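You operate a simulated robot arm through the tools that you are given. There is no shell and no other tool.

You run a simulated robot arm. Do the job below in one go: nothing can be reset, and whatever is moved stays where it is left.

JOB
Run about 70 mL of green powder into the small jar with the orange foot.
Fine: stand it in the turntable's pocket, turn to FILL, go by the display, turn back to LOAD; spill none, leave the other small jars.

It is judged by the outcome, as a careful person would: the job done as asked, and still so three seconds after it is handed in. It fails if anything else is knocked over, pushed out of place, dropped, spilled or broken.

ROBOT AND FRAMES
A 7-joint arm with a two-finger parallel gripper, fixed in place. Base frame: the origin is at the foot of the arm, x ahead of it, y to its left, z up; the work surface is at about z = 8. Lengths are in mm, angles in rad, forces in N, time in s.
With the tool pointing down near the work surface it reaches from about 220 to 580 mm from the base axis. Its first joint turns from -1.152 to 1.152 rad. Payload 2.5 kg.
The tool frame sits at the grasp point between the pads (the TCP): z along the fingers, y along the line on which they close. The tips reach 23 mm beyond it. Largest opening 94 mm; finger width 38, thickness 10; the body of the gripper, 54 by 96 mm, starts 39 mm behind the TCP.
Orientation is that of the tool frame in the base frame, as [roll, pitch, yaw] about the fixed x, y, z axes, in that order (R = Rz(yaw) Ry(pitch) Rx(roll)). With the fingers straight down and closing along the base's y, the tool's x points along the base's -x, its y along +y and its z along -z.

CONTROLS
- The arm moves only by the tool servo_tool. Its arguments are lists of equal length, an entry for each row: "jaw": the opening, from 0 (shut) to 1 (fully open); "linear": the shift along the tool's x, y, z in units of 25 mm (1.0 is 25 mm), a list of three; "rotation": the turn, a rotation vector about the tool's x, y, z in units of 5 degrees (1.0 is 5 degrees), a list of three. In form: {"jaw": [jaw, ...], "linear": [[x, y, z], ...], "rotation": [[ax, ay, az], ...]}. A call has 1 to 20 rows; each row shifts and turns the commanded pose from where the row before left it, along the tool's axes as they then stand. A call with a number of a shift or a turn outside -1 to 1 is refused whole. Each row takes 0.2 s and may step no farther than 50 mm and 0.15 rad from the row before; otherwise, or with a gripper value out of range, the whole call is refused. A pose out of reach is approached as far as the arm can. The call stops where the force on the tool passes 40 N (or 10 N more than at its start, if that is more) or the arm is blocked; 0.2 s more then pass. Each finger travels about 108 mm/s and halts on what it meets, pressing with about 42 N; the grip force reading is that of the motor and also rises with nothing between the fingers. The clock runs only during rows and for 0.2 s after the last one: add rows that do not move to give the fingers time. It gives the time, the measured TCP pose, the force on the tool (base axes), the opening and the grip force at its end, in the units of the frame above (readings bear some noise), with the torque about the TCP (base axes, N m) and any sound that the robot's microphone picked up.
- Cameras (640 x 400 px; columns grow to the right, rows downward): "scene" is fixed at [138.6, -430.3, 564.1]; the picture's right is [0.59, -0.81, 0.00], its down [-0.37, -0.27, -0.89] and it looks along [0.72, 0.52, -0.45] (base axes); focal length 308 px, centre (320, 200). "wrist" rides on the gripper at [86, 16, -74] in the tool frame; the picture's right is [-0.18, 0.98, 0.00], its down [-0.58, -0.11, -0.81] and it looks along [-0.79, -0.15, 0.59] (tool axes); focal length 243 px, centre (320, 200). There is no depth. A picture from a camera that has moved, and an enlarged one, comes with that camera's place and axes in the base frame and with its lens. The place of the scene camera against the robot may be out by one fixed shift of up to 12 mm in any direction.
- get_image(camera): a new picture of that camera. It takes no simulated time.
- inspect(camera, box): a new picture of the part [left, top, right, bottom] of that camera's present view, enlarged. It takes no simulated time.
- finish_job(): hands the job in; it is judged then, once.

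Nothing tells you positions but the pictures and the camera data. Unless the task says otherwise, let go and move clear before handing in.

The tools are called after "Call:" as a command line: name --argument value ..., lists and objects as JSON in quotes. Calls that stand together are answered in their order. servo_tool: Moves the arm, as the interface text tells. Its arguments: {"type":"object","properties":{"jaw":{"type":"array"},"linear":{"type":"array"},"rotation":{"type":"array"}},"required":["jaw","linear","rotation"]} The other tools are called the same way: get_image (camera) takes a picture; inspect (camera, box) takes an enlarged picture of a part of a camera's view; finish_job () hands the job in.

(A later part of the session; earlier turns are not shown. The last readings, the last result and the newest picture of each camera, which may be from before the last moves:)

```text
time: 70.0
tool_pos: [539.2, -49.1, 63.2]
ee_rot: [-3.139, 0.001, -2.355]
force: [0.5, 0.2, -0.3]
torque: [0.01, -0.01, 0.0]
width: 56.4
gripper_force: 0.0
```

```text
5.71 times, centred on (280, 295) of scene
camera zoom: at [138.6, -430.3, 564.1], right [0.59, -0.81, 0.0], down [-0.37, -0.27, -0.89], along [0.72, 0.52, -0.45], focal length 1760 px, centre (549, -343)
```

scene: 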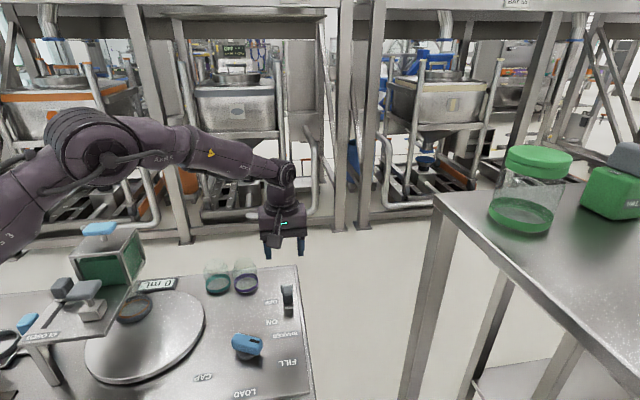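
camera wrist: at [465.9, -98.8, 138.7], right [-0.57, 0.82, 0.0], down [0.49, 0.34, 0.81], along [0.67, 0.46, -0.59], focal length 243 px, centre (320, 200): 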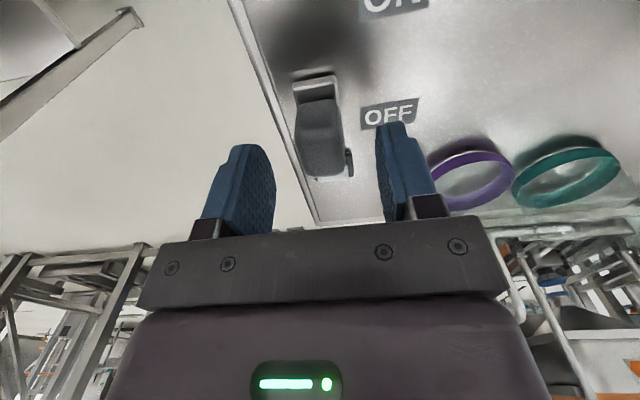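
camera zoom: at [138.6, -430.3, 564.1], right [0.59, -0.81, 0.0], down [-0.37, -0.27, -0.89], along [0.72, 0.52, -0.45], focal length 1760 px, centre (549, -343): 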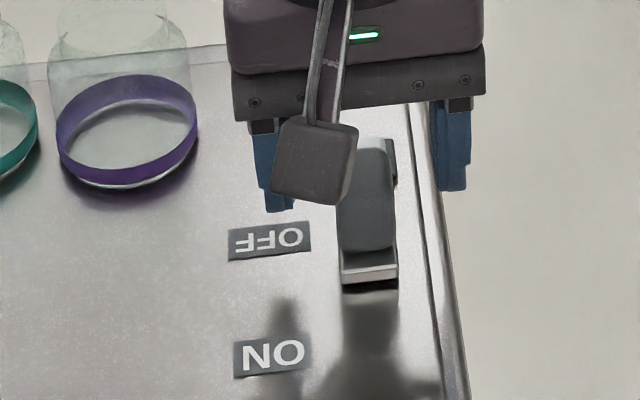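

The block is centred between the fingers. I'll lower to grip height and close on it.

Call:
servo_tool --jaw '[0.6, 0.6, 0.6, 0.4, 0.2, 0.1, 0.1, 0.1]' --linear '[[0, 0, 0.36], [0, 0, 0.36], [0, 0, 0], [0, 0, 0], [0, 0, 0], [0, 0, 0], [0, 0, 0], [0, 0, 0]]' --rotation '[[0, 0, 0], [0, 0, 0], [0, 0, 0], [0, 0, 0], [0, 0, 0], [0, 0, 0], [0, 0, 0], [0, 0, 0]]'

Call:
get_image --camera "wrist"

Call:
get_image --camera "scene"

Call:
inspect --camera "scene" --box '[110, 265, 190, 325]'

```text
time: 71.8
tool_pos: [537.1, -48.9, 44.4]
ee_rot: [3.141, 0.001, -2.352]
force: [-3.4, 2.3, 1.2]
torque: [-0.02, 0.05, -0.23]
width: 23.6
gripper_force: 45.2
```

```text
taken
camera wrist: at [465.2, -98.6, 120.4], right [-0.57, 0.82, 0.0], down [0.49, 0.33, 0.81], along [0.66, 0.46, -0.59], focal length 243 px, centre (320, 200)
```

wrist: 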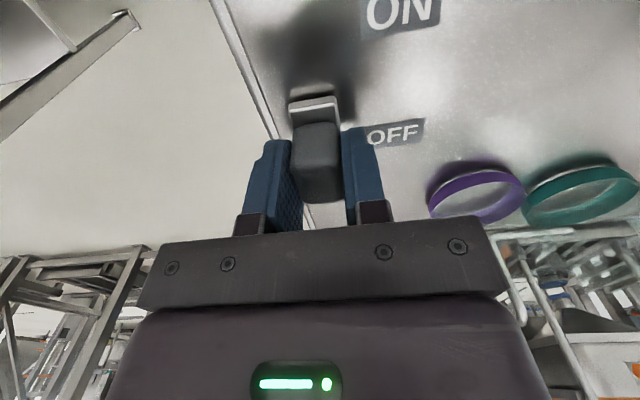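

```text
taken
```

scene: 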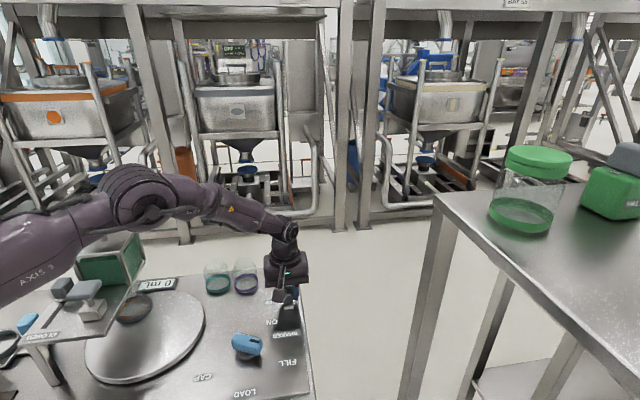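

```text
6.67 times, centred on (150, 295) of scene
camera zoom: at [138.6, -430.3, 564.1], right [0.59, -0.81, 0.0], down [-0.37, -0.27, -0.89], along [0.72, 0.52, -0.45], focal length 2053 px, centre (1453, -433)
```

zoom: 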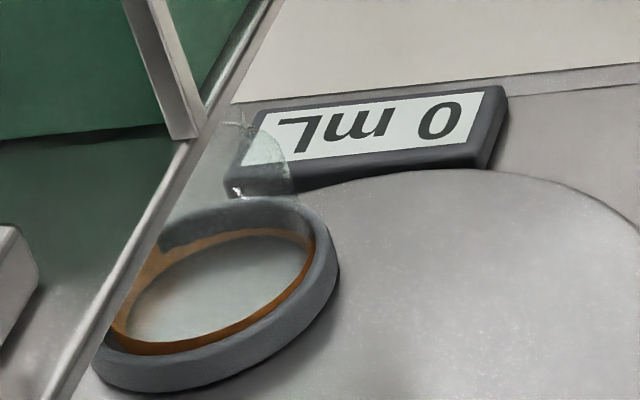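

I'm holding the switch block with the display in clear view at 0 mL. I'll slide it towards ON in small steps, watching force and display.

Call:
servo_tool --jaw '[0.1, 0.1]' --linear '[[0.25, 0, 0], [0, 0, 0]]' --rotation '[[0, 0, 0], [0, 0, 0]]'

Call:
get_image --camera "wrist"

Call:
inspect --camera "scene" --box '[110, 265, 190, 325]'

```text
time: 72.4
tool_pos: [532.6, -53.8, 45.2]
ee_rot: [3.141, 0.0, -2.352]
force: [3.2, -1.6, -15.1]
torque: [0.84, -0.91, -0.1]
width: 23.6
gripper_force: 44.9
```

```text
taken
camera wrist: at [460.2, -103.5, 120.5], right [-0.57, 0.82, 0.0], down [0.49, 0.33, 0.81], along [0.66, 0.46, -0.59], focal length 243 px, centre (320, 200)
```

wrist: 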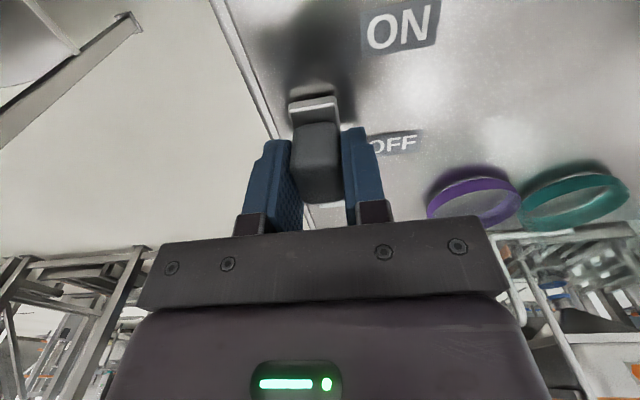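

```text
6.67 times, centred on (150, 295) of scene
camera zoom: at [138.7, -430.3, 564.0], right [0.59, -0.81, 0.0], down [-0.37, -0.27, -0.89], along [0.72, 0.52, -0.45], focal length 2053 px, centre (1453, -433)
```

zoom: 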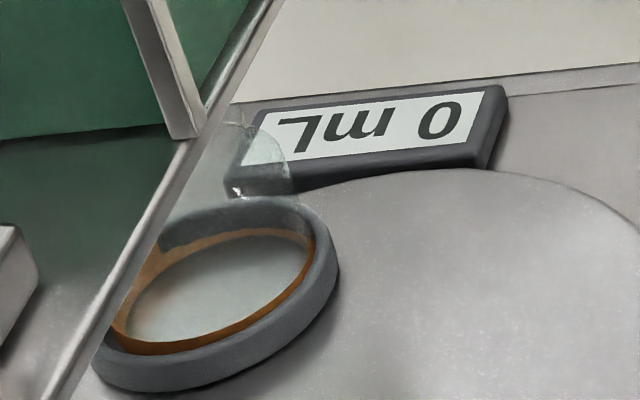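

The carriage slides with the block, so it's a longer slide. I'll continue towards ON in steps.

Call:
servo_tool --jaw '[0.1, 0.1, 0.1]' --linear '[[0.3, 0, 0.03], [0.3, 0, 0], [0, 0, 0]]' --rotation '[[0, 0, 0], [0, 0, 0], [0, 0, 0]]'

Call:
inspect --camera "scene" --box '[110, 265, 190, 325]'

Call:
inspect --camera "scene" --box '[240, 270, 320, 340]'

```text
time: 73.2
tool_pos: [522.8, -63.1, 44.8]
ee_rot: [3.14, 0.0, -2.355]
force: [2.0, -2.2, -16.9]
torque: [0.37, -0.42, -0.12]
width: 23.6
gripper_force: 45.1
```

```text
6.67 times, centred on (150, 295) of scene
camera zoom: at [138.7, -430.3, 564.0], right [0.59, -0.81, 0.0], down [-0.37, -0.27, -0.89], along [0.72, 0.52, -0.45], focal length 2053 px, centre (1453, -433)
```

zoom: 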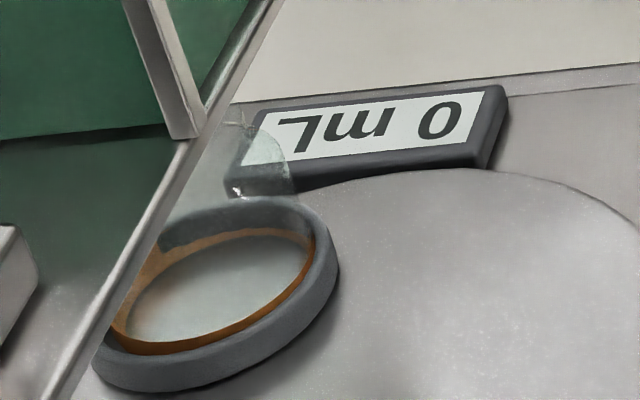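

```text
5.71 times, centred on (280, 305) of scene
camera zoom: at [138.7, -430.3, 564.0], right [0.59, -0.81, 0.0], down [-0.37, -0.27, -0.89], along [0.72, 0.52, -0.45], focal length 1760 px, centre (549, -400)
```

zoom: 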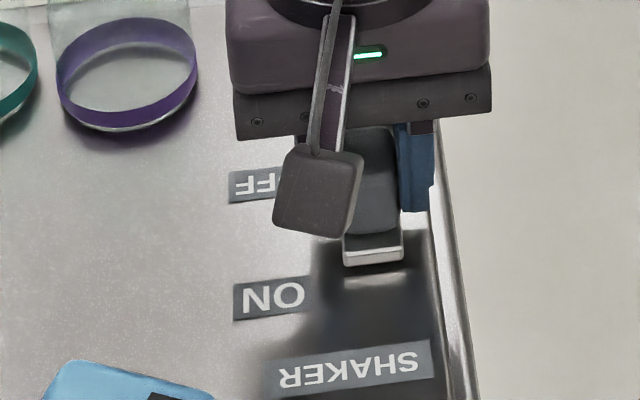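

Call:
servo_tool --jaw '[0.1, 0.1, 0.1]' --linear '[[0.3, 0, 0.03], [0.25, 0, 0], [0, 0, 0]]' --rotation '[[0, 0, 0], [0, 0, 0], [0, 0, 0]]'

Call:
inspect --camera "scene" --box '[110, 265, 190, 325]'

Call:
get_image --camera "wrist"

```text
time: 74.0
tool_pos: [515.3, -72.4, 46.4]
ee_rot: [-3.139, 0.0, -2.353]
force: [-2.4, 1.9, 3.4]
torque: [-0.93, 1.09, -0.27]
width: 23.7
gripper_force: 44.8
```

```text
6.67 times, centred on (150, 295) of scene
camera zoom: at [138.6, -430.3, 564.1], right [0.59, -0.81, 0.0], down [-0.37, -0.27, -0.89], along [0.72, 0.52, -0.45], focal length 2053 px, centre (1453, -433)
```

zoom: 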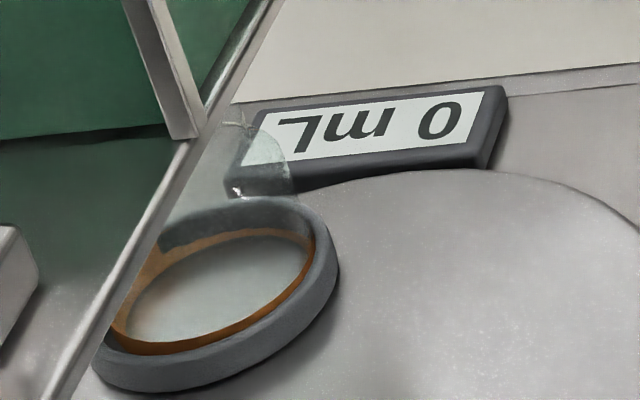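

```text
taken
camera wrist: at [441.8, -121.9, 120.5], right [-0.57, 0.82, 0.0], down [0.49, 0.34, 0.81], along [0.66, 0.46, -0.59], focal length 243 px, centre (320, 200)
```

wrist: 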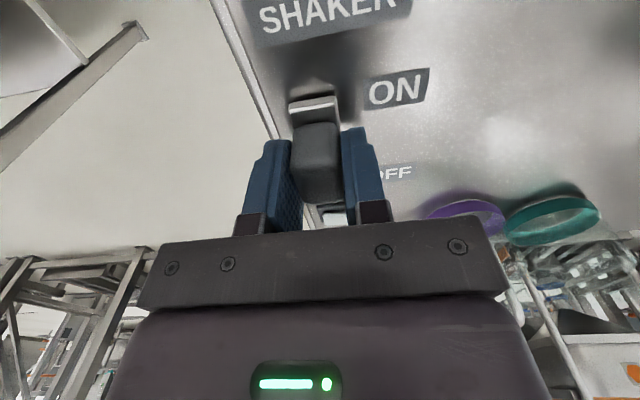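

Call:
servo_tool --jaw '[0.1, 0.1, 0.1]' --linear '[[0.25, 0, 0], [0.2, 0, 0], [0, 0, 0]]' --rotation '[[0, 0, 0], [0, 0, 0], [0, 0, 0]]'

Call:
inspect --camera "scene" --box '[110, 265, 190, 325]'

Call:
get_image --camera "wrist"

```text
time: 74.8
tool_pos: [507.9, -79.5, 46.2]
ee_rot: [-3.139, 0.002, -2.355]
force: [-4.4, 3.2, 11.5]
torque: [-0.25, 0.39, -0.13]
width: 23.6
gripper_force: 44.7
```

```text
6.67 times, centred on (150, 295) of scene
camera zoom: at [138.5, -430.3, 564.1], right [0.59, -0.81, 0.0], down [-0.37, -0.27, -0.89], along [0.72, 0.52, -0.45], focal length 2053 px, centre (1453, -433)
```

zoom: 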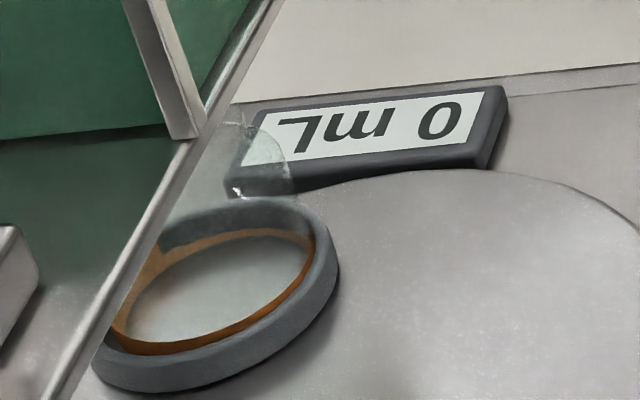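

```text
taken
camera wrist: at [434.1, -129.4, 120.3], right [-0.57, 0.82, 0.0], down [0.49, 0.34, 0.81], along [0.67, 0.46, -0.59], focal length 243 px, centre (320, 200)
```

wrist: 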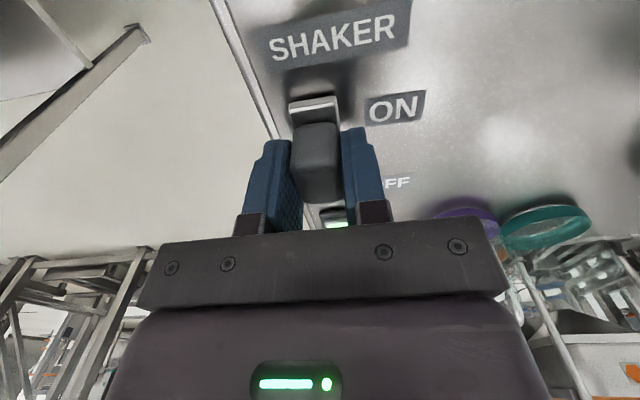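

The indicator lamp just lit green, so the shaker is on. I'll stay here and watch the display closely.

Call:
servo_tool --jaw '[0.1]' --linear '[[0, 0, 0]]' --rotation '[[0, 0, 0]]'

Call:
inspect --camera "scene" --box '[110, 265, 190, 325]'

Call:
get_image --camera "scene"

```text
time: 75.2
tool_pos: [507.6, -79.6, 45.0]
ee_rot: [-3.141, 0.001, -2.355]
force: [-5.0, 3.2, 16.4]
torque: [-0.06, 0.24, -0.13]
width: 23.8
gripper_force: 45.3
```

```text
6.67 times, centred on (150, 295) of scene
camera zoom: at [138.5, -430.3, 564.1], right [0.59, -0.81, 0.0], down [-0.37, -0.27, -0.89], along [0.72, 0.52, -0.45], focal length 2053 px, centre (1453, -433)
```

zoom: 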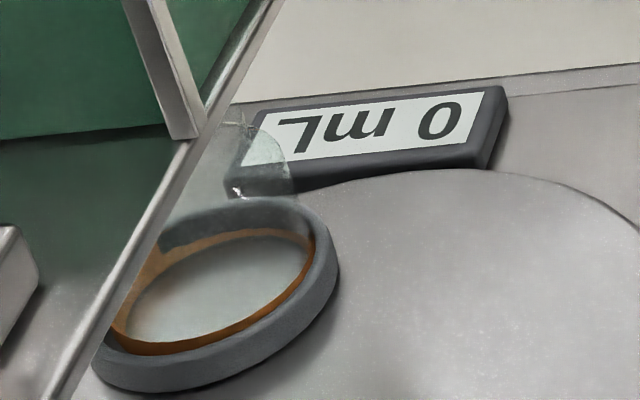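

```text
taken
```

scene: 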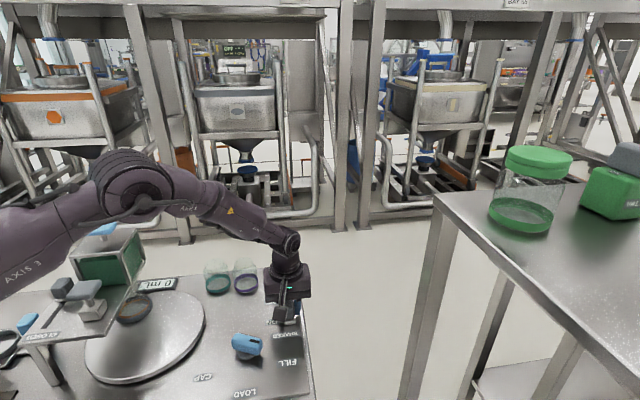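

Still 0 mL with the shaker on. I'll wait a little longer.

Call:
servo_tool --jaw '[0.1, 0.1, 0.1]' --linear '[[0, 0, 0], [0, 0, 0], [0, 0, 0]]' --rotation '[[0, 0, 0], [0, 0, 0], [0, 0, 0]]'

Call:
inspect --camera "scene" --box '[110, 265, 190, 325]'

Call:
inspect --camera "scene" --box '[30, 220, 150, 320]'

```text
time: 76.0
tool_pos: [507.2, -79.0, 44.8]
ee_rot: [-3.14, 0.002, -2.355]
force: [-6.0, 3.6, 22.8]
torque: [0.19, 0.02, -0.14]
width: 23.8
gripper_force: 44.9
```

```text
6.67 times, centred on (150, 295) of scene
camera zoom: at [138.5, -430.3, 564.1], right [0.59, -0.81, 0.0], down [-0.37, -0.27, -0.89], along [0.72, 0.52, -0.45], focal length 2053 px, centre (1453, -433)
```

zoom: 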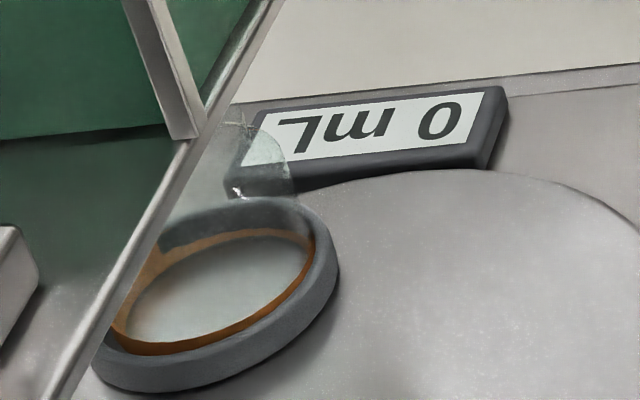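

```text
4.00 times, centred on (90, 270) of scene
camera zoom: at [138.5, -430.3, 564.1], right [0.59, -0.81, 0.0], down [-0.37, -0.27, -0.89], along [0.72, 0.52, -0.45], focal length 1232 px, centre (1240, -80)
```

zoom: 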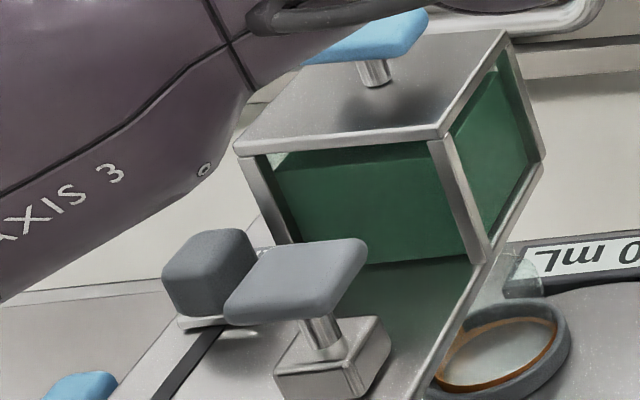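

No powder yet. I'll check the lamp and whether the slide has further to go to its ON stop.

Call:
servo_tool --jaw '[0.1, 0.1]' --linear '[[0.2, 0, -0.03], [0, 0, 0]]' --rotation '[[0, 0, 0], [0, 0, 0]]'

Call:
inspect --camera "scene" --box '[110, 265, 190, 325]'

Call:
get_image --camera "wrist"

```text
time: 76.6
tool_pos: [505.2, -80.8, 46.0]
ee_rot: [-3.138, 0.009, -2.353]
force: [28.6, 10.6, -10.9]
torque: [0.56, 0.08, -0.3]
width: 23.8
gripper_force: 45.0
```

```text
6.67 times, centred on (150, 295) of scene
camera zoom: at [138.7, -430.3, 564.1], right [0.59, -0.81, 0.0], down [-0.37, -0.27, -0.89], along [0.72, 0.52, -0.45], focal length 2053 px, centre (1453, -433)
```

zoom: 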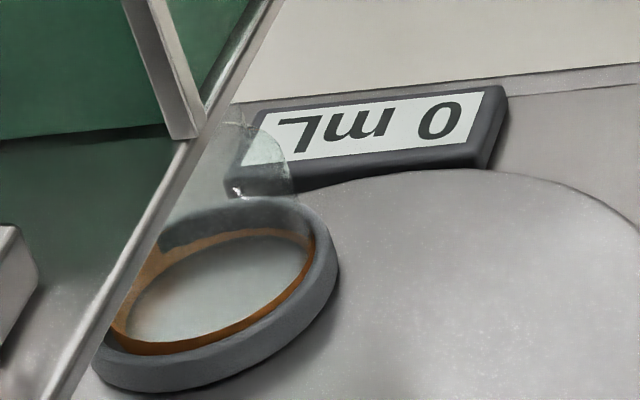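

```text
taken
camera wrist: at [431.7, -131.8, 119.8], right [-0.57, 0.82, 0.0], down [0.48, 0.33, 0.81], along [0.67, 0.46, -0.58], focal length 243 px, centre (320, 200)
```

wrist: 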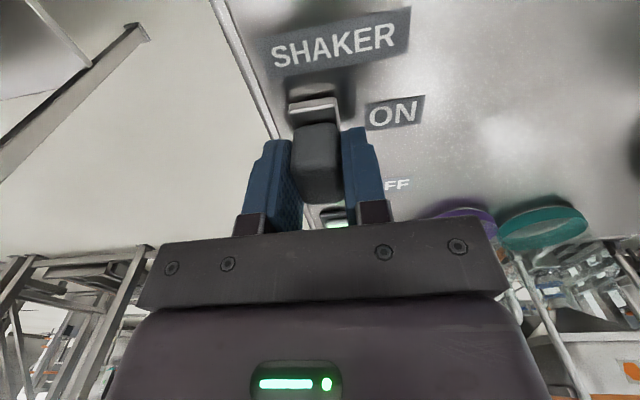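

The slide is hard against its ON stop with the lamp green, yet nothing flows, so some other condition is missing. To be safe I'll put the shaker back to OFF before investigating the gate and table position.

Call:
servo_tool --jaw '[0.1, 0.1, 0.1, 0.1]' --linear '[[-0.6, 0, 0.01], [-0.7, 0, 0], [-0.6, 0, 0], [0, 0, 0]]' --rotation '[[0, 0, 0], [0, 0, 0], [0, 0, 0], [0, 0, 0]]'

Call:
get_image --camera "wrist"

Call:
inspect --camera "scene" --box '[90, 265, 190, 325]'

```text
time: 77.6
tool_pos: [535.4, -51.8, 45.2]
ee_rot: [-3.14, -0.001, -2.353]
force: [4.7, -2.4, 7.0]
torque: [-0.91, 1.01, -0.07]
width: 23.7
gripper_force: 44.5
```

```text
taken
camera wrist: at [463.0, -100.3, 120.3], right [-0.57, 0.82, 0.0], down [0.49, 0.34, 0.81], along [0.67, 0.46, -0.59], focal length 243 px, centre (320, 200)
```

wrist: 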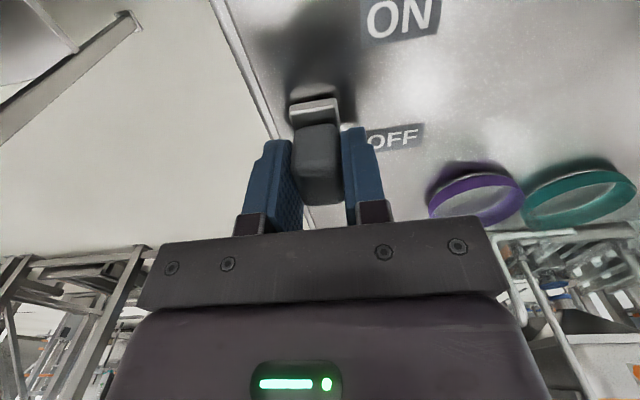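

```text
6.40 times, centred on (140, 295) of scene
camera zoom: at [138.6, -430.3, 564.1], right [0.59, -0.81, 0.0], down [-0.37, -0.27, -0.89], along [0.72, 0.52, -0.45], focal length 1971 px, centre (1472, -408)
```

zoom: 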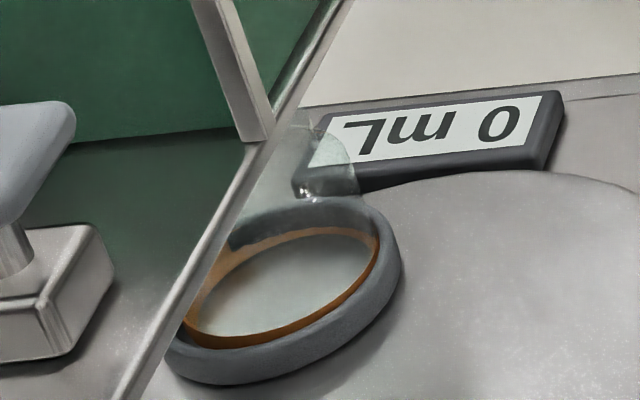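

I'll push the last bit to OFF, release, and rise to look at the gate.

Call:
servo_tool --jaw '[0.1, 0.1, 0.3, 0.5, 0.6, 0.6, 0.6]' --linear '[[-0.1, 0, 0.01], [0, 0, 0], [0, 0, 0], [0, 0, 0], [0, 0, 0], [0, 0, 0], [0, 0, 0]]' --rotation '[[0, 0, 0], [0, 0, 0], [0, 0, 0], [0, 0, 0], [0, 0, 0], [0, 0, 0], [0, 0, 0]]'

Call:
servo_tool --jaw '[0.6, 0.6, 0.6, 0.6, 0.6, 0.6, 0.6, 0.6, 0.6, 0.6, 0.6]' --linear '[[0, 0, -0.6], [0, 0, -1], [0, 0, -1], [0, 0, -1], [0, 0, -1], [0, 0, -1], [0, 0, -1], [0.7, 0.2, -1], [0.7, 0.2, -1], [0.7, 0.2, -0.5], [0, 0, 0]]' --rotation '[[0, 0, 0], [0, 0, 0], [0, 0, 0], [0, 0, 0], [0, 0, 0], [0, 0, 0], [0, 0, 0], [0, 0, 0], [0, 0, 0], [0, 0, 0], [0, 0, 0]]'

Call:
get_image --camera "wrist"

Call:
get_image --camera "scene"

Call:
inspect --camera "scene" --box '[200, 270, 330, 400]'

```text
time: 79.2
tool_pos: [537.4, -47.4, 45.3]
ee_rot: [3.141, 0.0, -2.352]
force: [-0.2, 0.4, 0.9]
torque: [0.04, -0.01, -0.02]
width: 56.3
gripper_force: 0.2
```

```text
time: 81.6
tool_pos: [488.8, -73.1, 272.9]
ee_rot: [-3.141, -0.002, -2.355]
force: [0.5, -0.5, -0.8]
torque: [0.01, 0.0, -0.03]
width: 56.3
gripper_force: 0.1
```

```text
taken
camera wrist: at [416.3, -123.8, 349.0], right [-0.57, 0.82, 0.0], down [0.49, 0.33, 0.81], along [0.67, 0.46, -0.59], focal length 243 px, centre (320, 200)
```

wrist: 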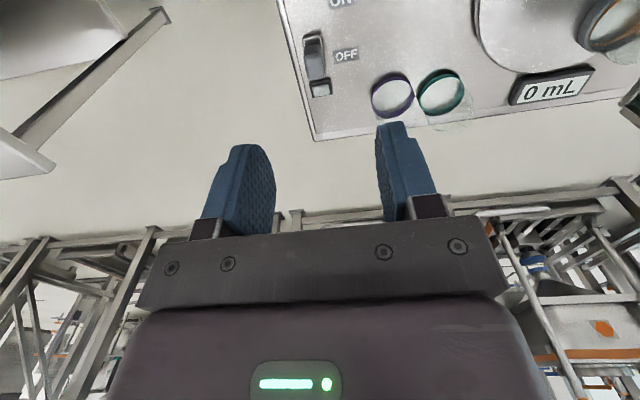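

```text
taken
```

scene: 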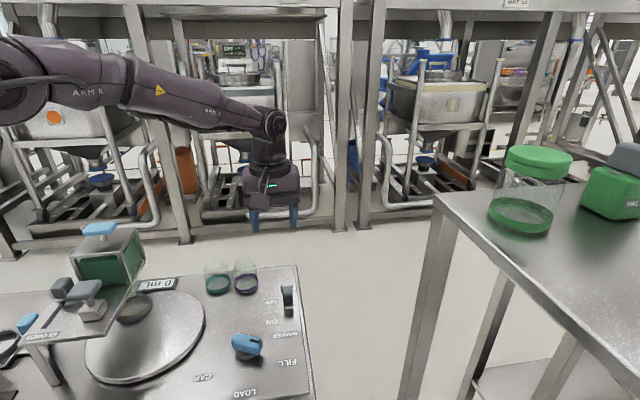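

```text
3.08 times, centred on (265, 335) of scene
camera zoom: at [138.6, -430.3, 564.1], right [0.59, -0.81, 0.0], down [-0.37, -0.27, -0.89], along [0.72, 0.52, -0.45], focal length 948 px, centre (489, -215)
```

zoom: 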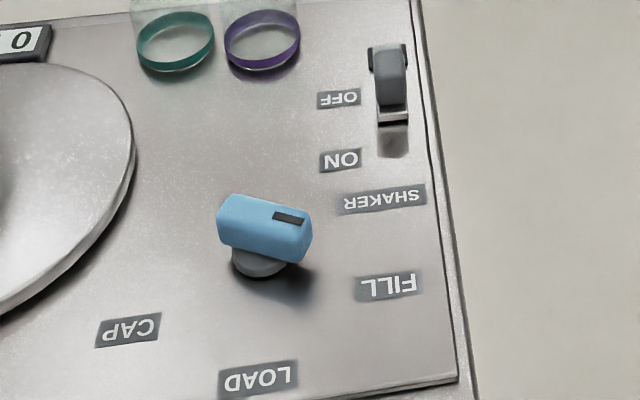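

The shaker is off and its lamp is dark. I'll zoom in on the knob to see whether it really points at FILL, and at the jar under the hopper.

Call:
inspect --camera "scene" --box '[215, 315, 305, 385]'

Call:
inspect --camera "scene" --box '[0, 260, 130, 350]'

Call:
inspect --camera "scene" --box '[90, 260, 170, 330]'

```text
5.71 times, centred on (260, 350) of scene
camera zoom: at [138.6, -430.3, 564.1], right [0.59, -0.81, 0.0], down [-0.37, -0.27, -0.89], along [0.72, 0.52, -0.45], focal length 1760 px, centre (663, -657)
```

zoom: 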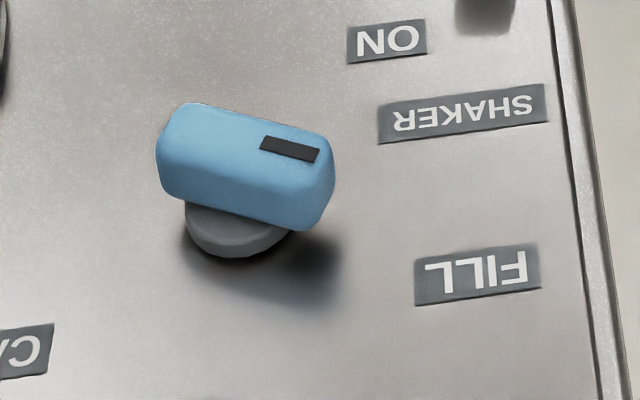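

```text
4.44 times, centred on (65, 305) of scene
camera zoom: at [138.6, -430.3, 564.1], right [0.59, -0.81, 0.0], down [-0.37, -0.27, -0.89], along [0.72, 0.52, -0.45], focal length 1369 px, centre (1453, -267)
```

zoom: 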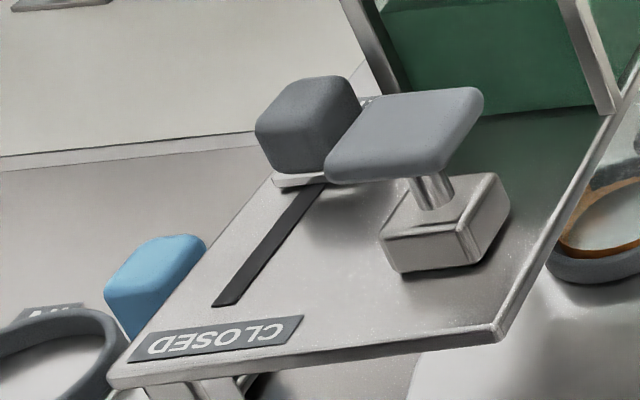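

```text
5.71 times, centred on (130, 295) of scene
camera zoom: at [138.6, -430.3, 564.1], right [0.59, -0.81, 0.0], down [-0.37, -0.27, -0.89], along [0.72, 0.52, -0.45], focal length 1760 px, centre (1406, -343)
```

zoom: 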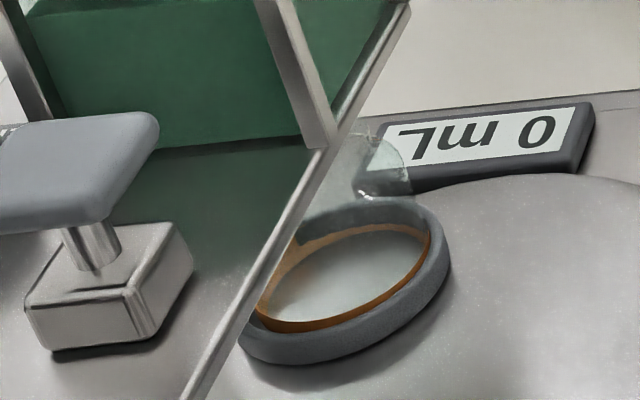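

The jar appears properly under the hopper and the knob is at its stop, so I need a better look at the gate slider and its OPEN label. I'll move the camera over that side.

Call:
servo_tool --jaw '[0.6, 0.6, 0.6, 0.6, 0.6, 0.6, 0.6, 0.6, 0.6, 0.6, 0.6, 0.6, 0.6, 0.6, 0.6, 0.6, 0.6, 0.6, 0.6]' --linear '[[0, 0, -1], [0, 0, -1], [-0.061, 0.928, -0.03], [-0.061, 0.928, -0.03], [-0.061, 0.928, -0.03], [-0.061, 0.928, -0.03], [-0.061, 0.928, -0.03], [-0.061, 0.928, -0.03], [-0.061, 0.928, -0.03], [-0.061, 0.928, -0.03], [-0.061, 0.928, -0.03], [-0.061, 0.928, -0.03], [-0.061, 0.928, -0.03], [-0.061, 0.928, -0.03], [-0.061, 0.928, -0.03], [-0.061, 0.928, -0.03], [-0.061, 0.928, -0.03], [-0.061, 0.928, -0.03], [-0.061, 0.928, -0.03]]' --rotation '[[0, 0, 0], [0, 0, 0], [0, 0, 0], [0, 0, 0], [0, 0, 0], [0, 0, 0], [0, 0, 0], [0, 0, 0], [0, 0, 0], [0, 0, 0], [0, 0, 0], [0, 0, 0], [0, 0, 0], [0, 0, 0], [0, 0, 0], [0, 0, 0], [0, 0, 0], [0, 0, 0], [0, 0, 0]]'

Call:
servo_tool --jaw '[0.6, 0.6, 0.6, 0.6, 0.6, 0.6, 0.6, 0.6, 0.6, 0.6, 0.6, 0.6, 0.6, 0.6, 0.6, 0.6, 0.6, 0.6]' --linear '[[0, 0, 0], [0, 0, 0], [0, 0, 0], [0, 0, 0], [0, 0, 0], [0, 0, 0], [0, 0, 0], [0, 0, 0], [0, 0, 0], [0, 0, 0], [0, 0, 0], [0, 0, 0], [0, 0, 0], [0, 0, 0], [0, 0, 0], [0, 0, 0], [0, 0, 0], [0, 0, 0]]' --rotation '[[0, 0, -1], [0, 0, -1], [0, 0, -1], [0, 0, -1], [0, 0, -1], [0, 0, -1], [0, 0, -1], [0, 0, -1], [0, 0, -1], [0, 0, -1], [0, 0, -1], [0, 0, -1], [0, 0, -1], [0, 0, -1], [0, 0, -1], [0, 0, -1], [0, 0, -1], [0, 0, -1]]'

Call:
get_image --camera "wrist"

Call:
get_image --camera "scene"

```text
time: 85.6
tool_pos: [229.5, 221.6, 337.3]
ee_rot: [3.141, 0.0, -2.354]
force: [-0.1, -0.2, 0.7]
torque: [-0.01, -0.01, -0.02]
width: 56.6
gripper_force: 0.0
```

```text
time: 89.4
tool_pos: [229.0, 220.0, 335.8]
ee_rot: [-3.141, 0.001, -0.782]
force: [0.6, 0.2, 0.0]
torque: [0.0, -0.02, 0.03]
width: 56.4
gripper_force: 0.0
```

```text
taken
camera wrist: at [278.4, 148.6, 411.4], right [-0.82, -0.57, 0.0], down [-0.34, 0.49, 0.81], along [-0.46, 0.66, -0.59], focal length 243 px, centre (320, 200)
```

wrist: 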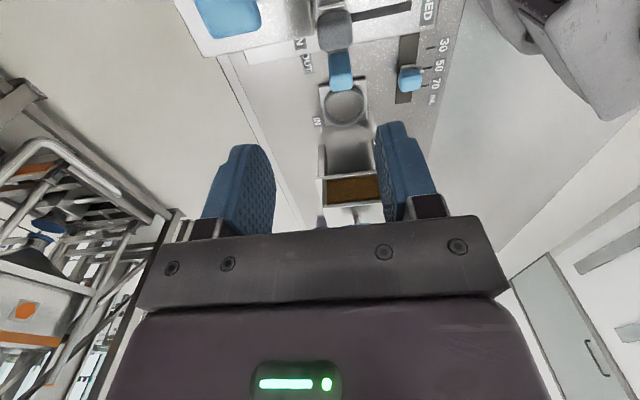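

```text
taken
```

scene: 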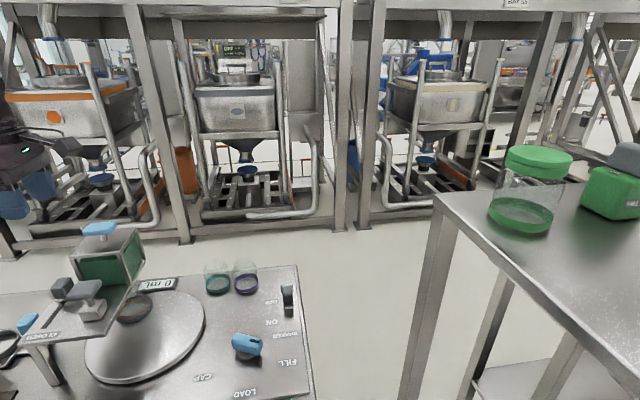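

Call:
inspect --camera "wrist" --box '[270, 0, 450, 112]'

Call:
inspect --camera "wrist" --box '[280, 0, 380, 62]'

```text
3.56 times, centred on (360, 56) of wrist
camera zoom: at [278.4, 148.6, 411.4], right [-0.82, -0.57, 0.0], down [-0.34, 0.49, 0.81], along [-0.46, 0.66, -0.59], focal length 863 px, centre (178, 712)
```

zoom: 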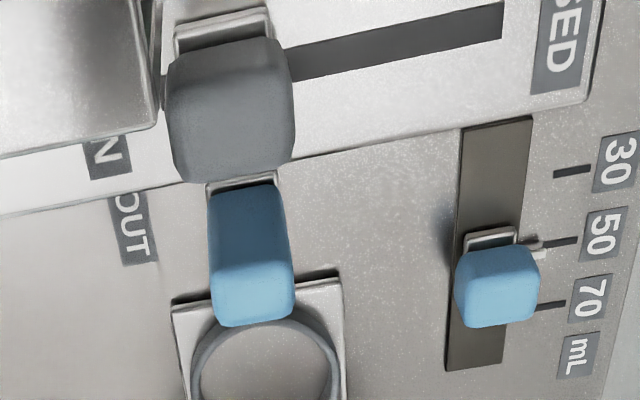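

```text
6.40 times, centred on (330, 31) of wrist
camera zoom: at [278.4, 148.6, 411.4], right [-0.82, -0.57, 0.0], down [-0.34, 0.49, 0.81], along [-0.46, 0.66, -0.59], focal length 1553 px, centre (256, 1282)
```

zoom: 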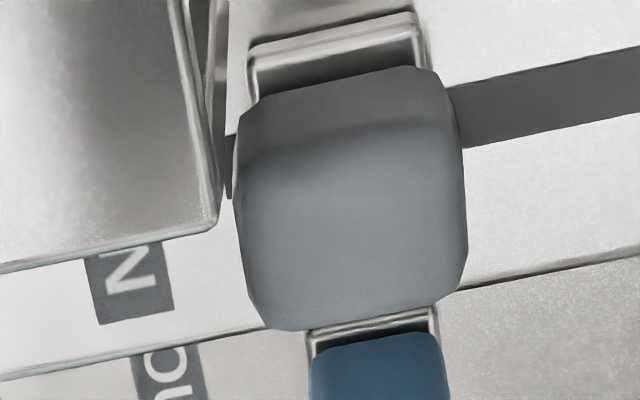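

The slider really is at the OPEN end (the label's "N" is visible beyond it). I'll look for any traces of powder in or around the jar from here before retrying the shaker for longer.

Call:
inspect --camera "scene" --box '[110, 285, 160, 325]'

Call:
inspect --camera "scene" --box '[60, 215, 160, 295]'

Call:
inspect --camera "scene" --box '[80, 300, 220, 390]'

```text
10.00 times, centred on (135, 305) of scene
camera zoom: at [138.6, -430.3, 564.1], right [0.59, -0.81, 0.0], down [-0.37, -0.27, -0.89], along [0.72, 0.52, -0.45], focal length 3080 px, centre (2170, -850)
```

zoom: 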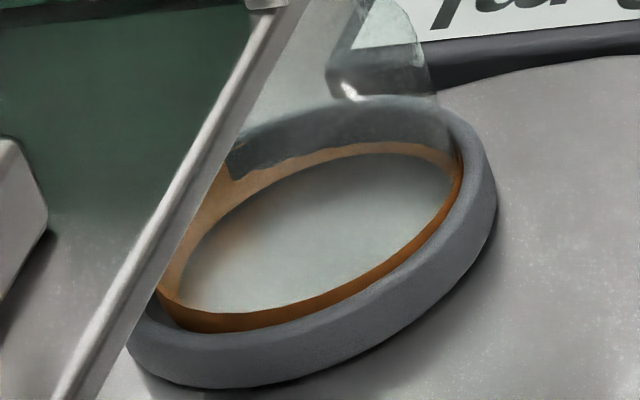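

```text
5.00 times, centred on (110, 255) of scene
camera zoom: at [138.6, -430.3, 564.1], right [0.59, -0.81, 0.0], down [-0.37, -0.27, -0.89], along [0.72, 0.52, -0.45], focal length 1540 px, centre (1370, -75)
```

zoom: 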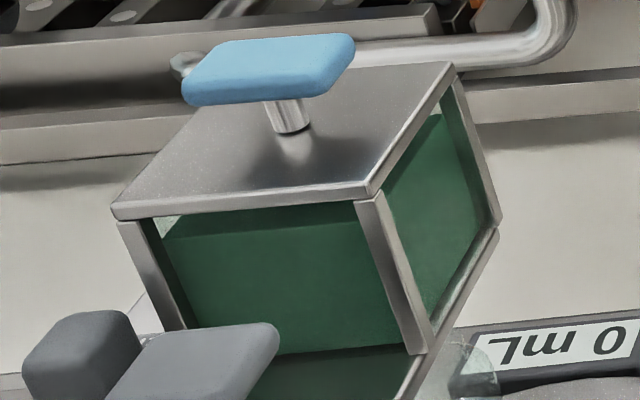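

```text
4.44 times, centred on (150, 345) of scene
camera zoom: at [138.6, -430.3, 564.1], right [0.59, -0.81, 0.0], down [-0.37, -0.27, -0.89], along [0.72, 0.52, -0.45], focal length 1369 px, centre (1076, -444)
```

zoom: 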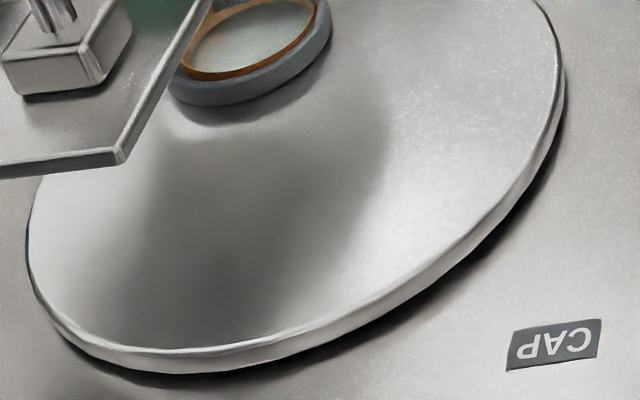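

There's no powder anywhere and the hopper is full. The safest approach is to have the gate slider under gripper control: close it first, switch the shaker on, then open it while watching the display. I'll align the gripper across the slider.

Call:
servo_tool --jaw '[0.65, 0.65, 0.65, 0.65, 0.65, 0.65, 0.65, 0.65, 0.65, 0.65, 0.65, 0.65, 0.65, 0.65, 0.65, 0.65, 0.65, 0.65, 0.65, 0.65]' --linear '[[0, 0, 0], [0, 0, 0], [0, 0, 0], [0, 0, 0], [0, 0, 0], [0, 0, 0], [0, 0, 0], [0, 0, 0], [0, 0, 0], [0, 0, 0], [0, 0, 0], [0, 0, 0], [0, 0, 0], [0, 0, 0], [0, 0, 0], [0, 0, 0], [0, 0, 0], [0, 0, 0], [0.85, 0.1, 0.4], [0, 0, 0]]' --rotation '[[0, 0, 1], [0, 0, 1], [0, 0, 1], [0, 0, 1], [0, 0, 1], [0, 0, 1], [0, 0, 1], [0, 0, 1], [0, 0, 1], [0, 0, 1], [0, 0, 1], [0, 0, 1], [0, 0, 1], [0, 0, 1], [0, 0, 1], [0, 0, 1], [0, 0, 1], [0, 0, 1], [0, 0, 0], [0, 0, 0]]'

Call:
get_image --camera "wrist"

Call:
inspect --camera "wrist" --box '[220, 0, 420, 125]'

Call:
get_image --camera "scene"

```text
time: 93.6
tool_pos: [213.1, 208.5, 325.9]
ee_rot: [-3.141, 0.001, -2.355]
force: [0.3, -0.1, 0.3]
torque: [-0.02, 0.0, 0.0]
width: 61.2
gripper_force: 0.1
```

```text
taken
camera wrist: at [140.2, 158.2, 402.6], right [-0.57, 0.82, 0.0], down [0.49, 0.33, 0.81], along [0.67, 0.46, -0.59], focal length 243 px, centre (320, 200)
```

wrist: 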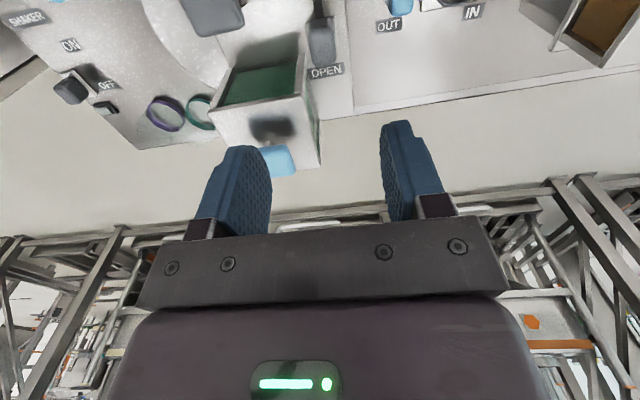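

```text
3.20 times, centred on (320, 62) of wrist
camera zoom: at [140.2, 158.2, 402.6], right [-0.57, 0.82, 0.0], down [0.49, 0.33, 0.81], along [0.67, 0.46, -0.59], focal length 776 px, centre (320, 640)
```

zoom: 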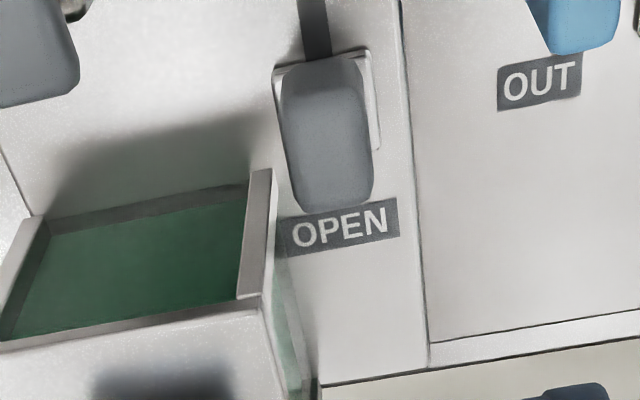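

```text
taken
```

scene: 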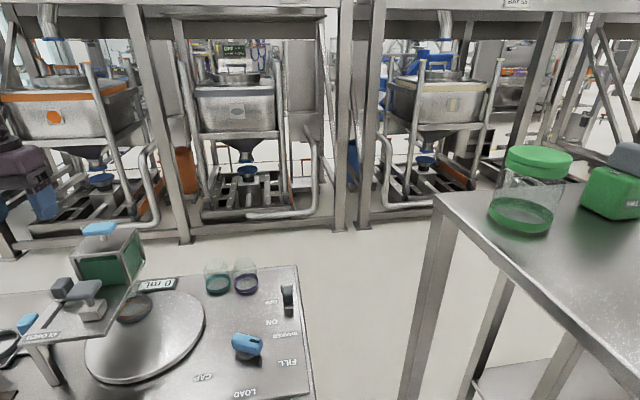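

Now the label OPEN is plain and the slider is at that end. I'll centre on the block and descend carefully in front of the hopper.

Call:
servo_tool --jaw '[0.65, 0.65, 0.65, 0.65, 0.65, 0.65]' --linear '[[0.1, 0.06, 0.8], [0, 0, 0.9], [0, 0, 0.9], [0, 0, 0.9], [0, 0, 0.9], [0, 0, 0]]' --rotation '[[0, 0, 0], [0, 0, 0], [0, 0, 0], [0, 0, 0], [0, 0, 0], [0, 0, 0]]'

Call:
get_image --camera "wrist"

Call:
inspect --camera "scene" --box '[0, 180, 160, 320]'

```text
time: 95.0
tool_pos: [209.3, 208.8, 218.2]
ee_rot: [-3.142, 0.003, -2.354]
force: [0.4, -0.3, 0.0]
torque: [0.01, 0.01, 0.0]
width: 61.2
gripper_force: 0.0
```

```text
taken
camera wrist: at [135.8, 159.0, 292.8], right [-0.57, 0.82, 0.0], down [0.49, 0.34, 0.81], along [0.67, 0.46, -0.59], focal length 243 px, centre (320, 200)
```

wrist: 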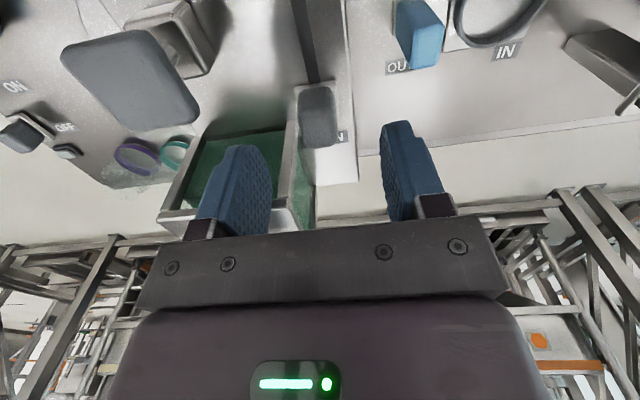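

```text
2.86 times, centred on (80, 250) of scene
camera zoom: at [138.6, -430.3, 564.1], right [0.59, -0.81, 0.0], down [-0.37, -0.27, -0.89], along [0.72, 0.52, -0.45], focal length 880 px, centre (1006, 57)
```

zoom: 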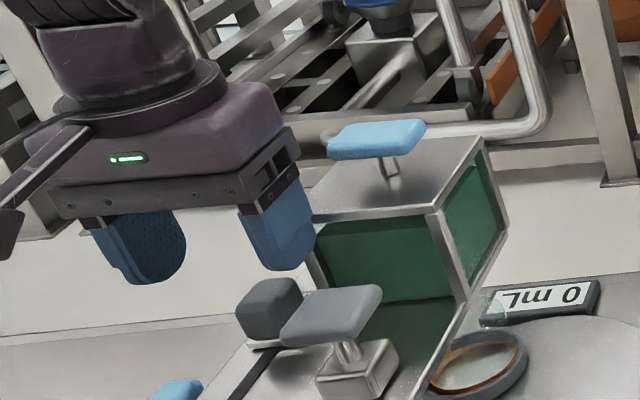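

The block is centred between the fingers, with the capping T-handle safely to one side. I'll shift 7.6 mm away from the hopper for clearance, then lower to z ≈ 166.

Call:
servo_tool --jaw '[0.6, 0.55, 0.55, 0.55, 0.55]' --linear '[[0.3, 0.03, 0], [0, 0, 0.7], [0, 0, 0.7], [0, 0, 0.65], [0, 0, 0]]' --rotation '[[0, 0, 0], [0, 0, 0], [0, 0, 0], [0, 0, 0], [0, 0, 0]]'

Call:
get_image --camera "wrist"

Call:
inspect --camera "scene" --box '[0, 200, 140, 320]'

```text
time: 96.2
tool_pos: [205.2, 203.6, 167.3]
ee_rot: [3.141, 0.0, -2.353]
force: [-0.5, 0.8, -0.8]
torque: [-0.02, 0.01, -0.02]
width: 51.8
gripper_force: 0.1
```

```text
taken
camera wrist: at [133.0, 154.2, 242.1], right [-0.57, 0.82, 0.0], down [0.49, 0.34, 0.81], along [0.67, 0.46, -0.59], focal length 243 px, centre (320, 200)
```

wrist: 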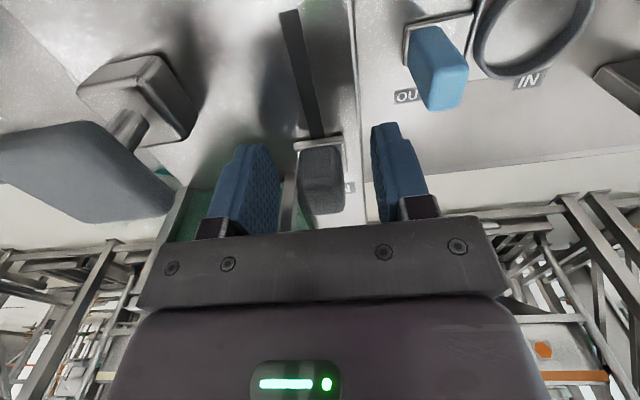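

```text
3.33 times, centred on (70, 260) of scene
camera zoom: at [138.6, -430.3, 564.1], right [0.59, -0.81, 0.0], down [-0.37, -0.27, -0.89], along [0.72, 0.52, -0.45], focal length 1026 px, centre (1153, 0)
```

zoom: 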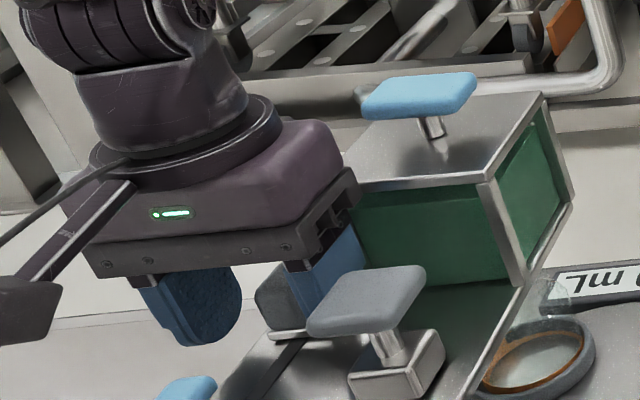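

The fingers are astride the slider block. I'll close on it.

Call:
servo_tool --jaw '[0.45, 0.3, 0.2, 0.2, 0.2]' --linear '[[0, 0, 0], [0, 0, 0], [0, 0, 0], [0, 0, 0], [0, 0, 0]]' --rotation '[[0, 0, 0], [0, 0, 0], [0, 0, 0], [0, 0, 0], [0, 0, 0]]'

Call:
get_image --camera "wrist"

Call:
inspect --camera "scene" --box '[90, 240, 190, 330]'

```text
time: 97.4
tool_pos: [208.1, 202.5, 167.7]
ee_rot: [-3.139, -0.002, -2.359]
force: [16.7, -16.7, -6.2]
torque: [0.26, -0.46, -0.1]
width: 23.7
gripper_force: 44.8
```

```text
taken
camera wrist: at [133.8, 153.5, 242.3], right [-0.56, 0.83, 0.0], down [0.49, 0.33, 0.81], along [0.67, 0.45, -0.59], focal length 243 px, centre (320, 200)
```

wrist: 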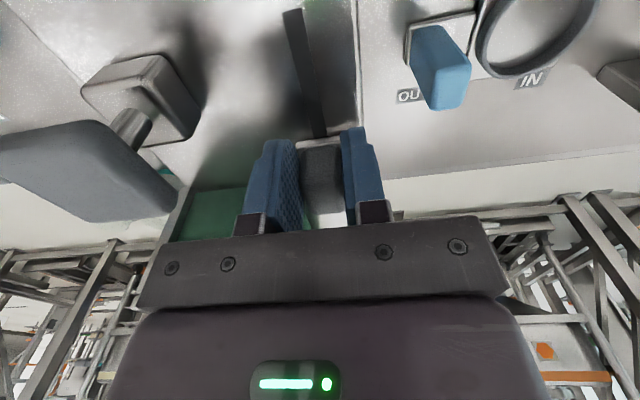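

```text
4.44 times, centred on (140, 285) of scene
camera zoom: at [138.6, -430.3, 564.1], right [0.59, -0.81, 0.0], down [-0.37, -0.27, -0.89], along [0.72, 0.52, -0.45], focal length 1369 px, centre (1120, -178)
```

zoom: 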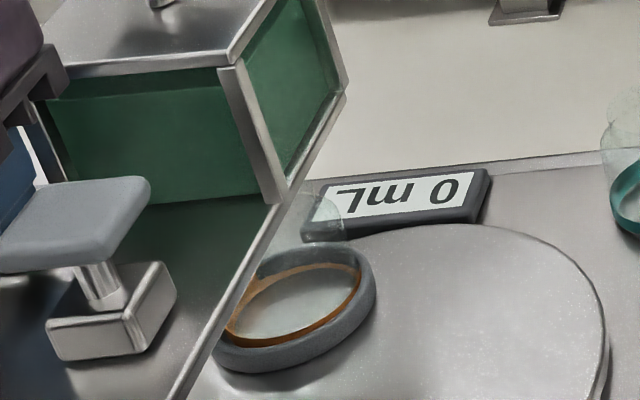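

I'm holding the gate block and the display stays visible. I'll relieve the side load and slide towards CLOSED in small steps.

Call:
servo_tool --jaw '[0.2, 0.2, 0.2]' --linear '[[0, -0.05, 0], [0.3, 0, 0], [0, 0, 0]]' --rotation '[[0, 0, 0], [0, 0, 0], [0, 0, 0]]'

Call:
get_image --camera "wrist"

Call:
inspect --camera "scene" --box '[90, 240, 190, 330]'

```text
time: 98.2
tool_pos: [201.2, 197.7, 167.0]
ee_rot: [-3.139, 0.001, -2.353]
force: [14.6, -13.8, 8.2]
torque: [0.38, -0.57, -0.31]
width: 23.5
gripper_force: 45.6
```

```text
taken
camera wrist: at [128.0, 147.2, 242.0], right [-0.57, 0.82, 0.0], down [0.49, 0.33, 0.81], along [0.67, 0.46, -0.59], focal length 243 px, centre (320, 200)
```

wrist: 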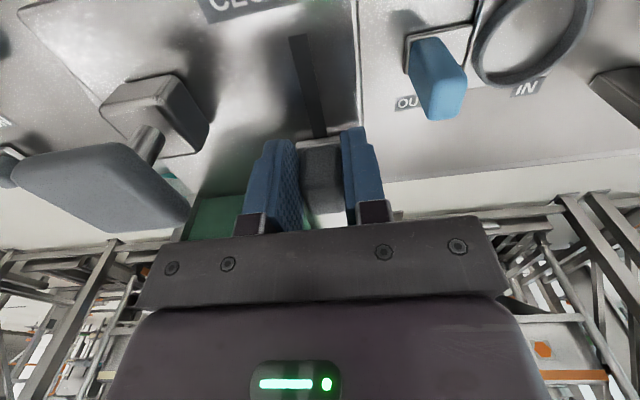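

```text
4.44 times, centred on (140, 285) of scene
camera zoom: at [138.6, -430.4, 564.1], right [0.59, -0.81, 0.0], down [-0.37, -0.27, -0.89], along [0.72, 0.52, -0.45], focal length 1369 px, centre (1120, -178)
```

zoom: 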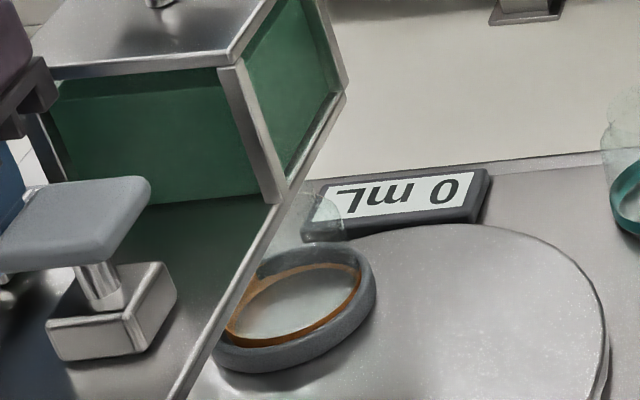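

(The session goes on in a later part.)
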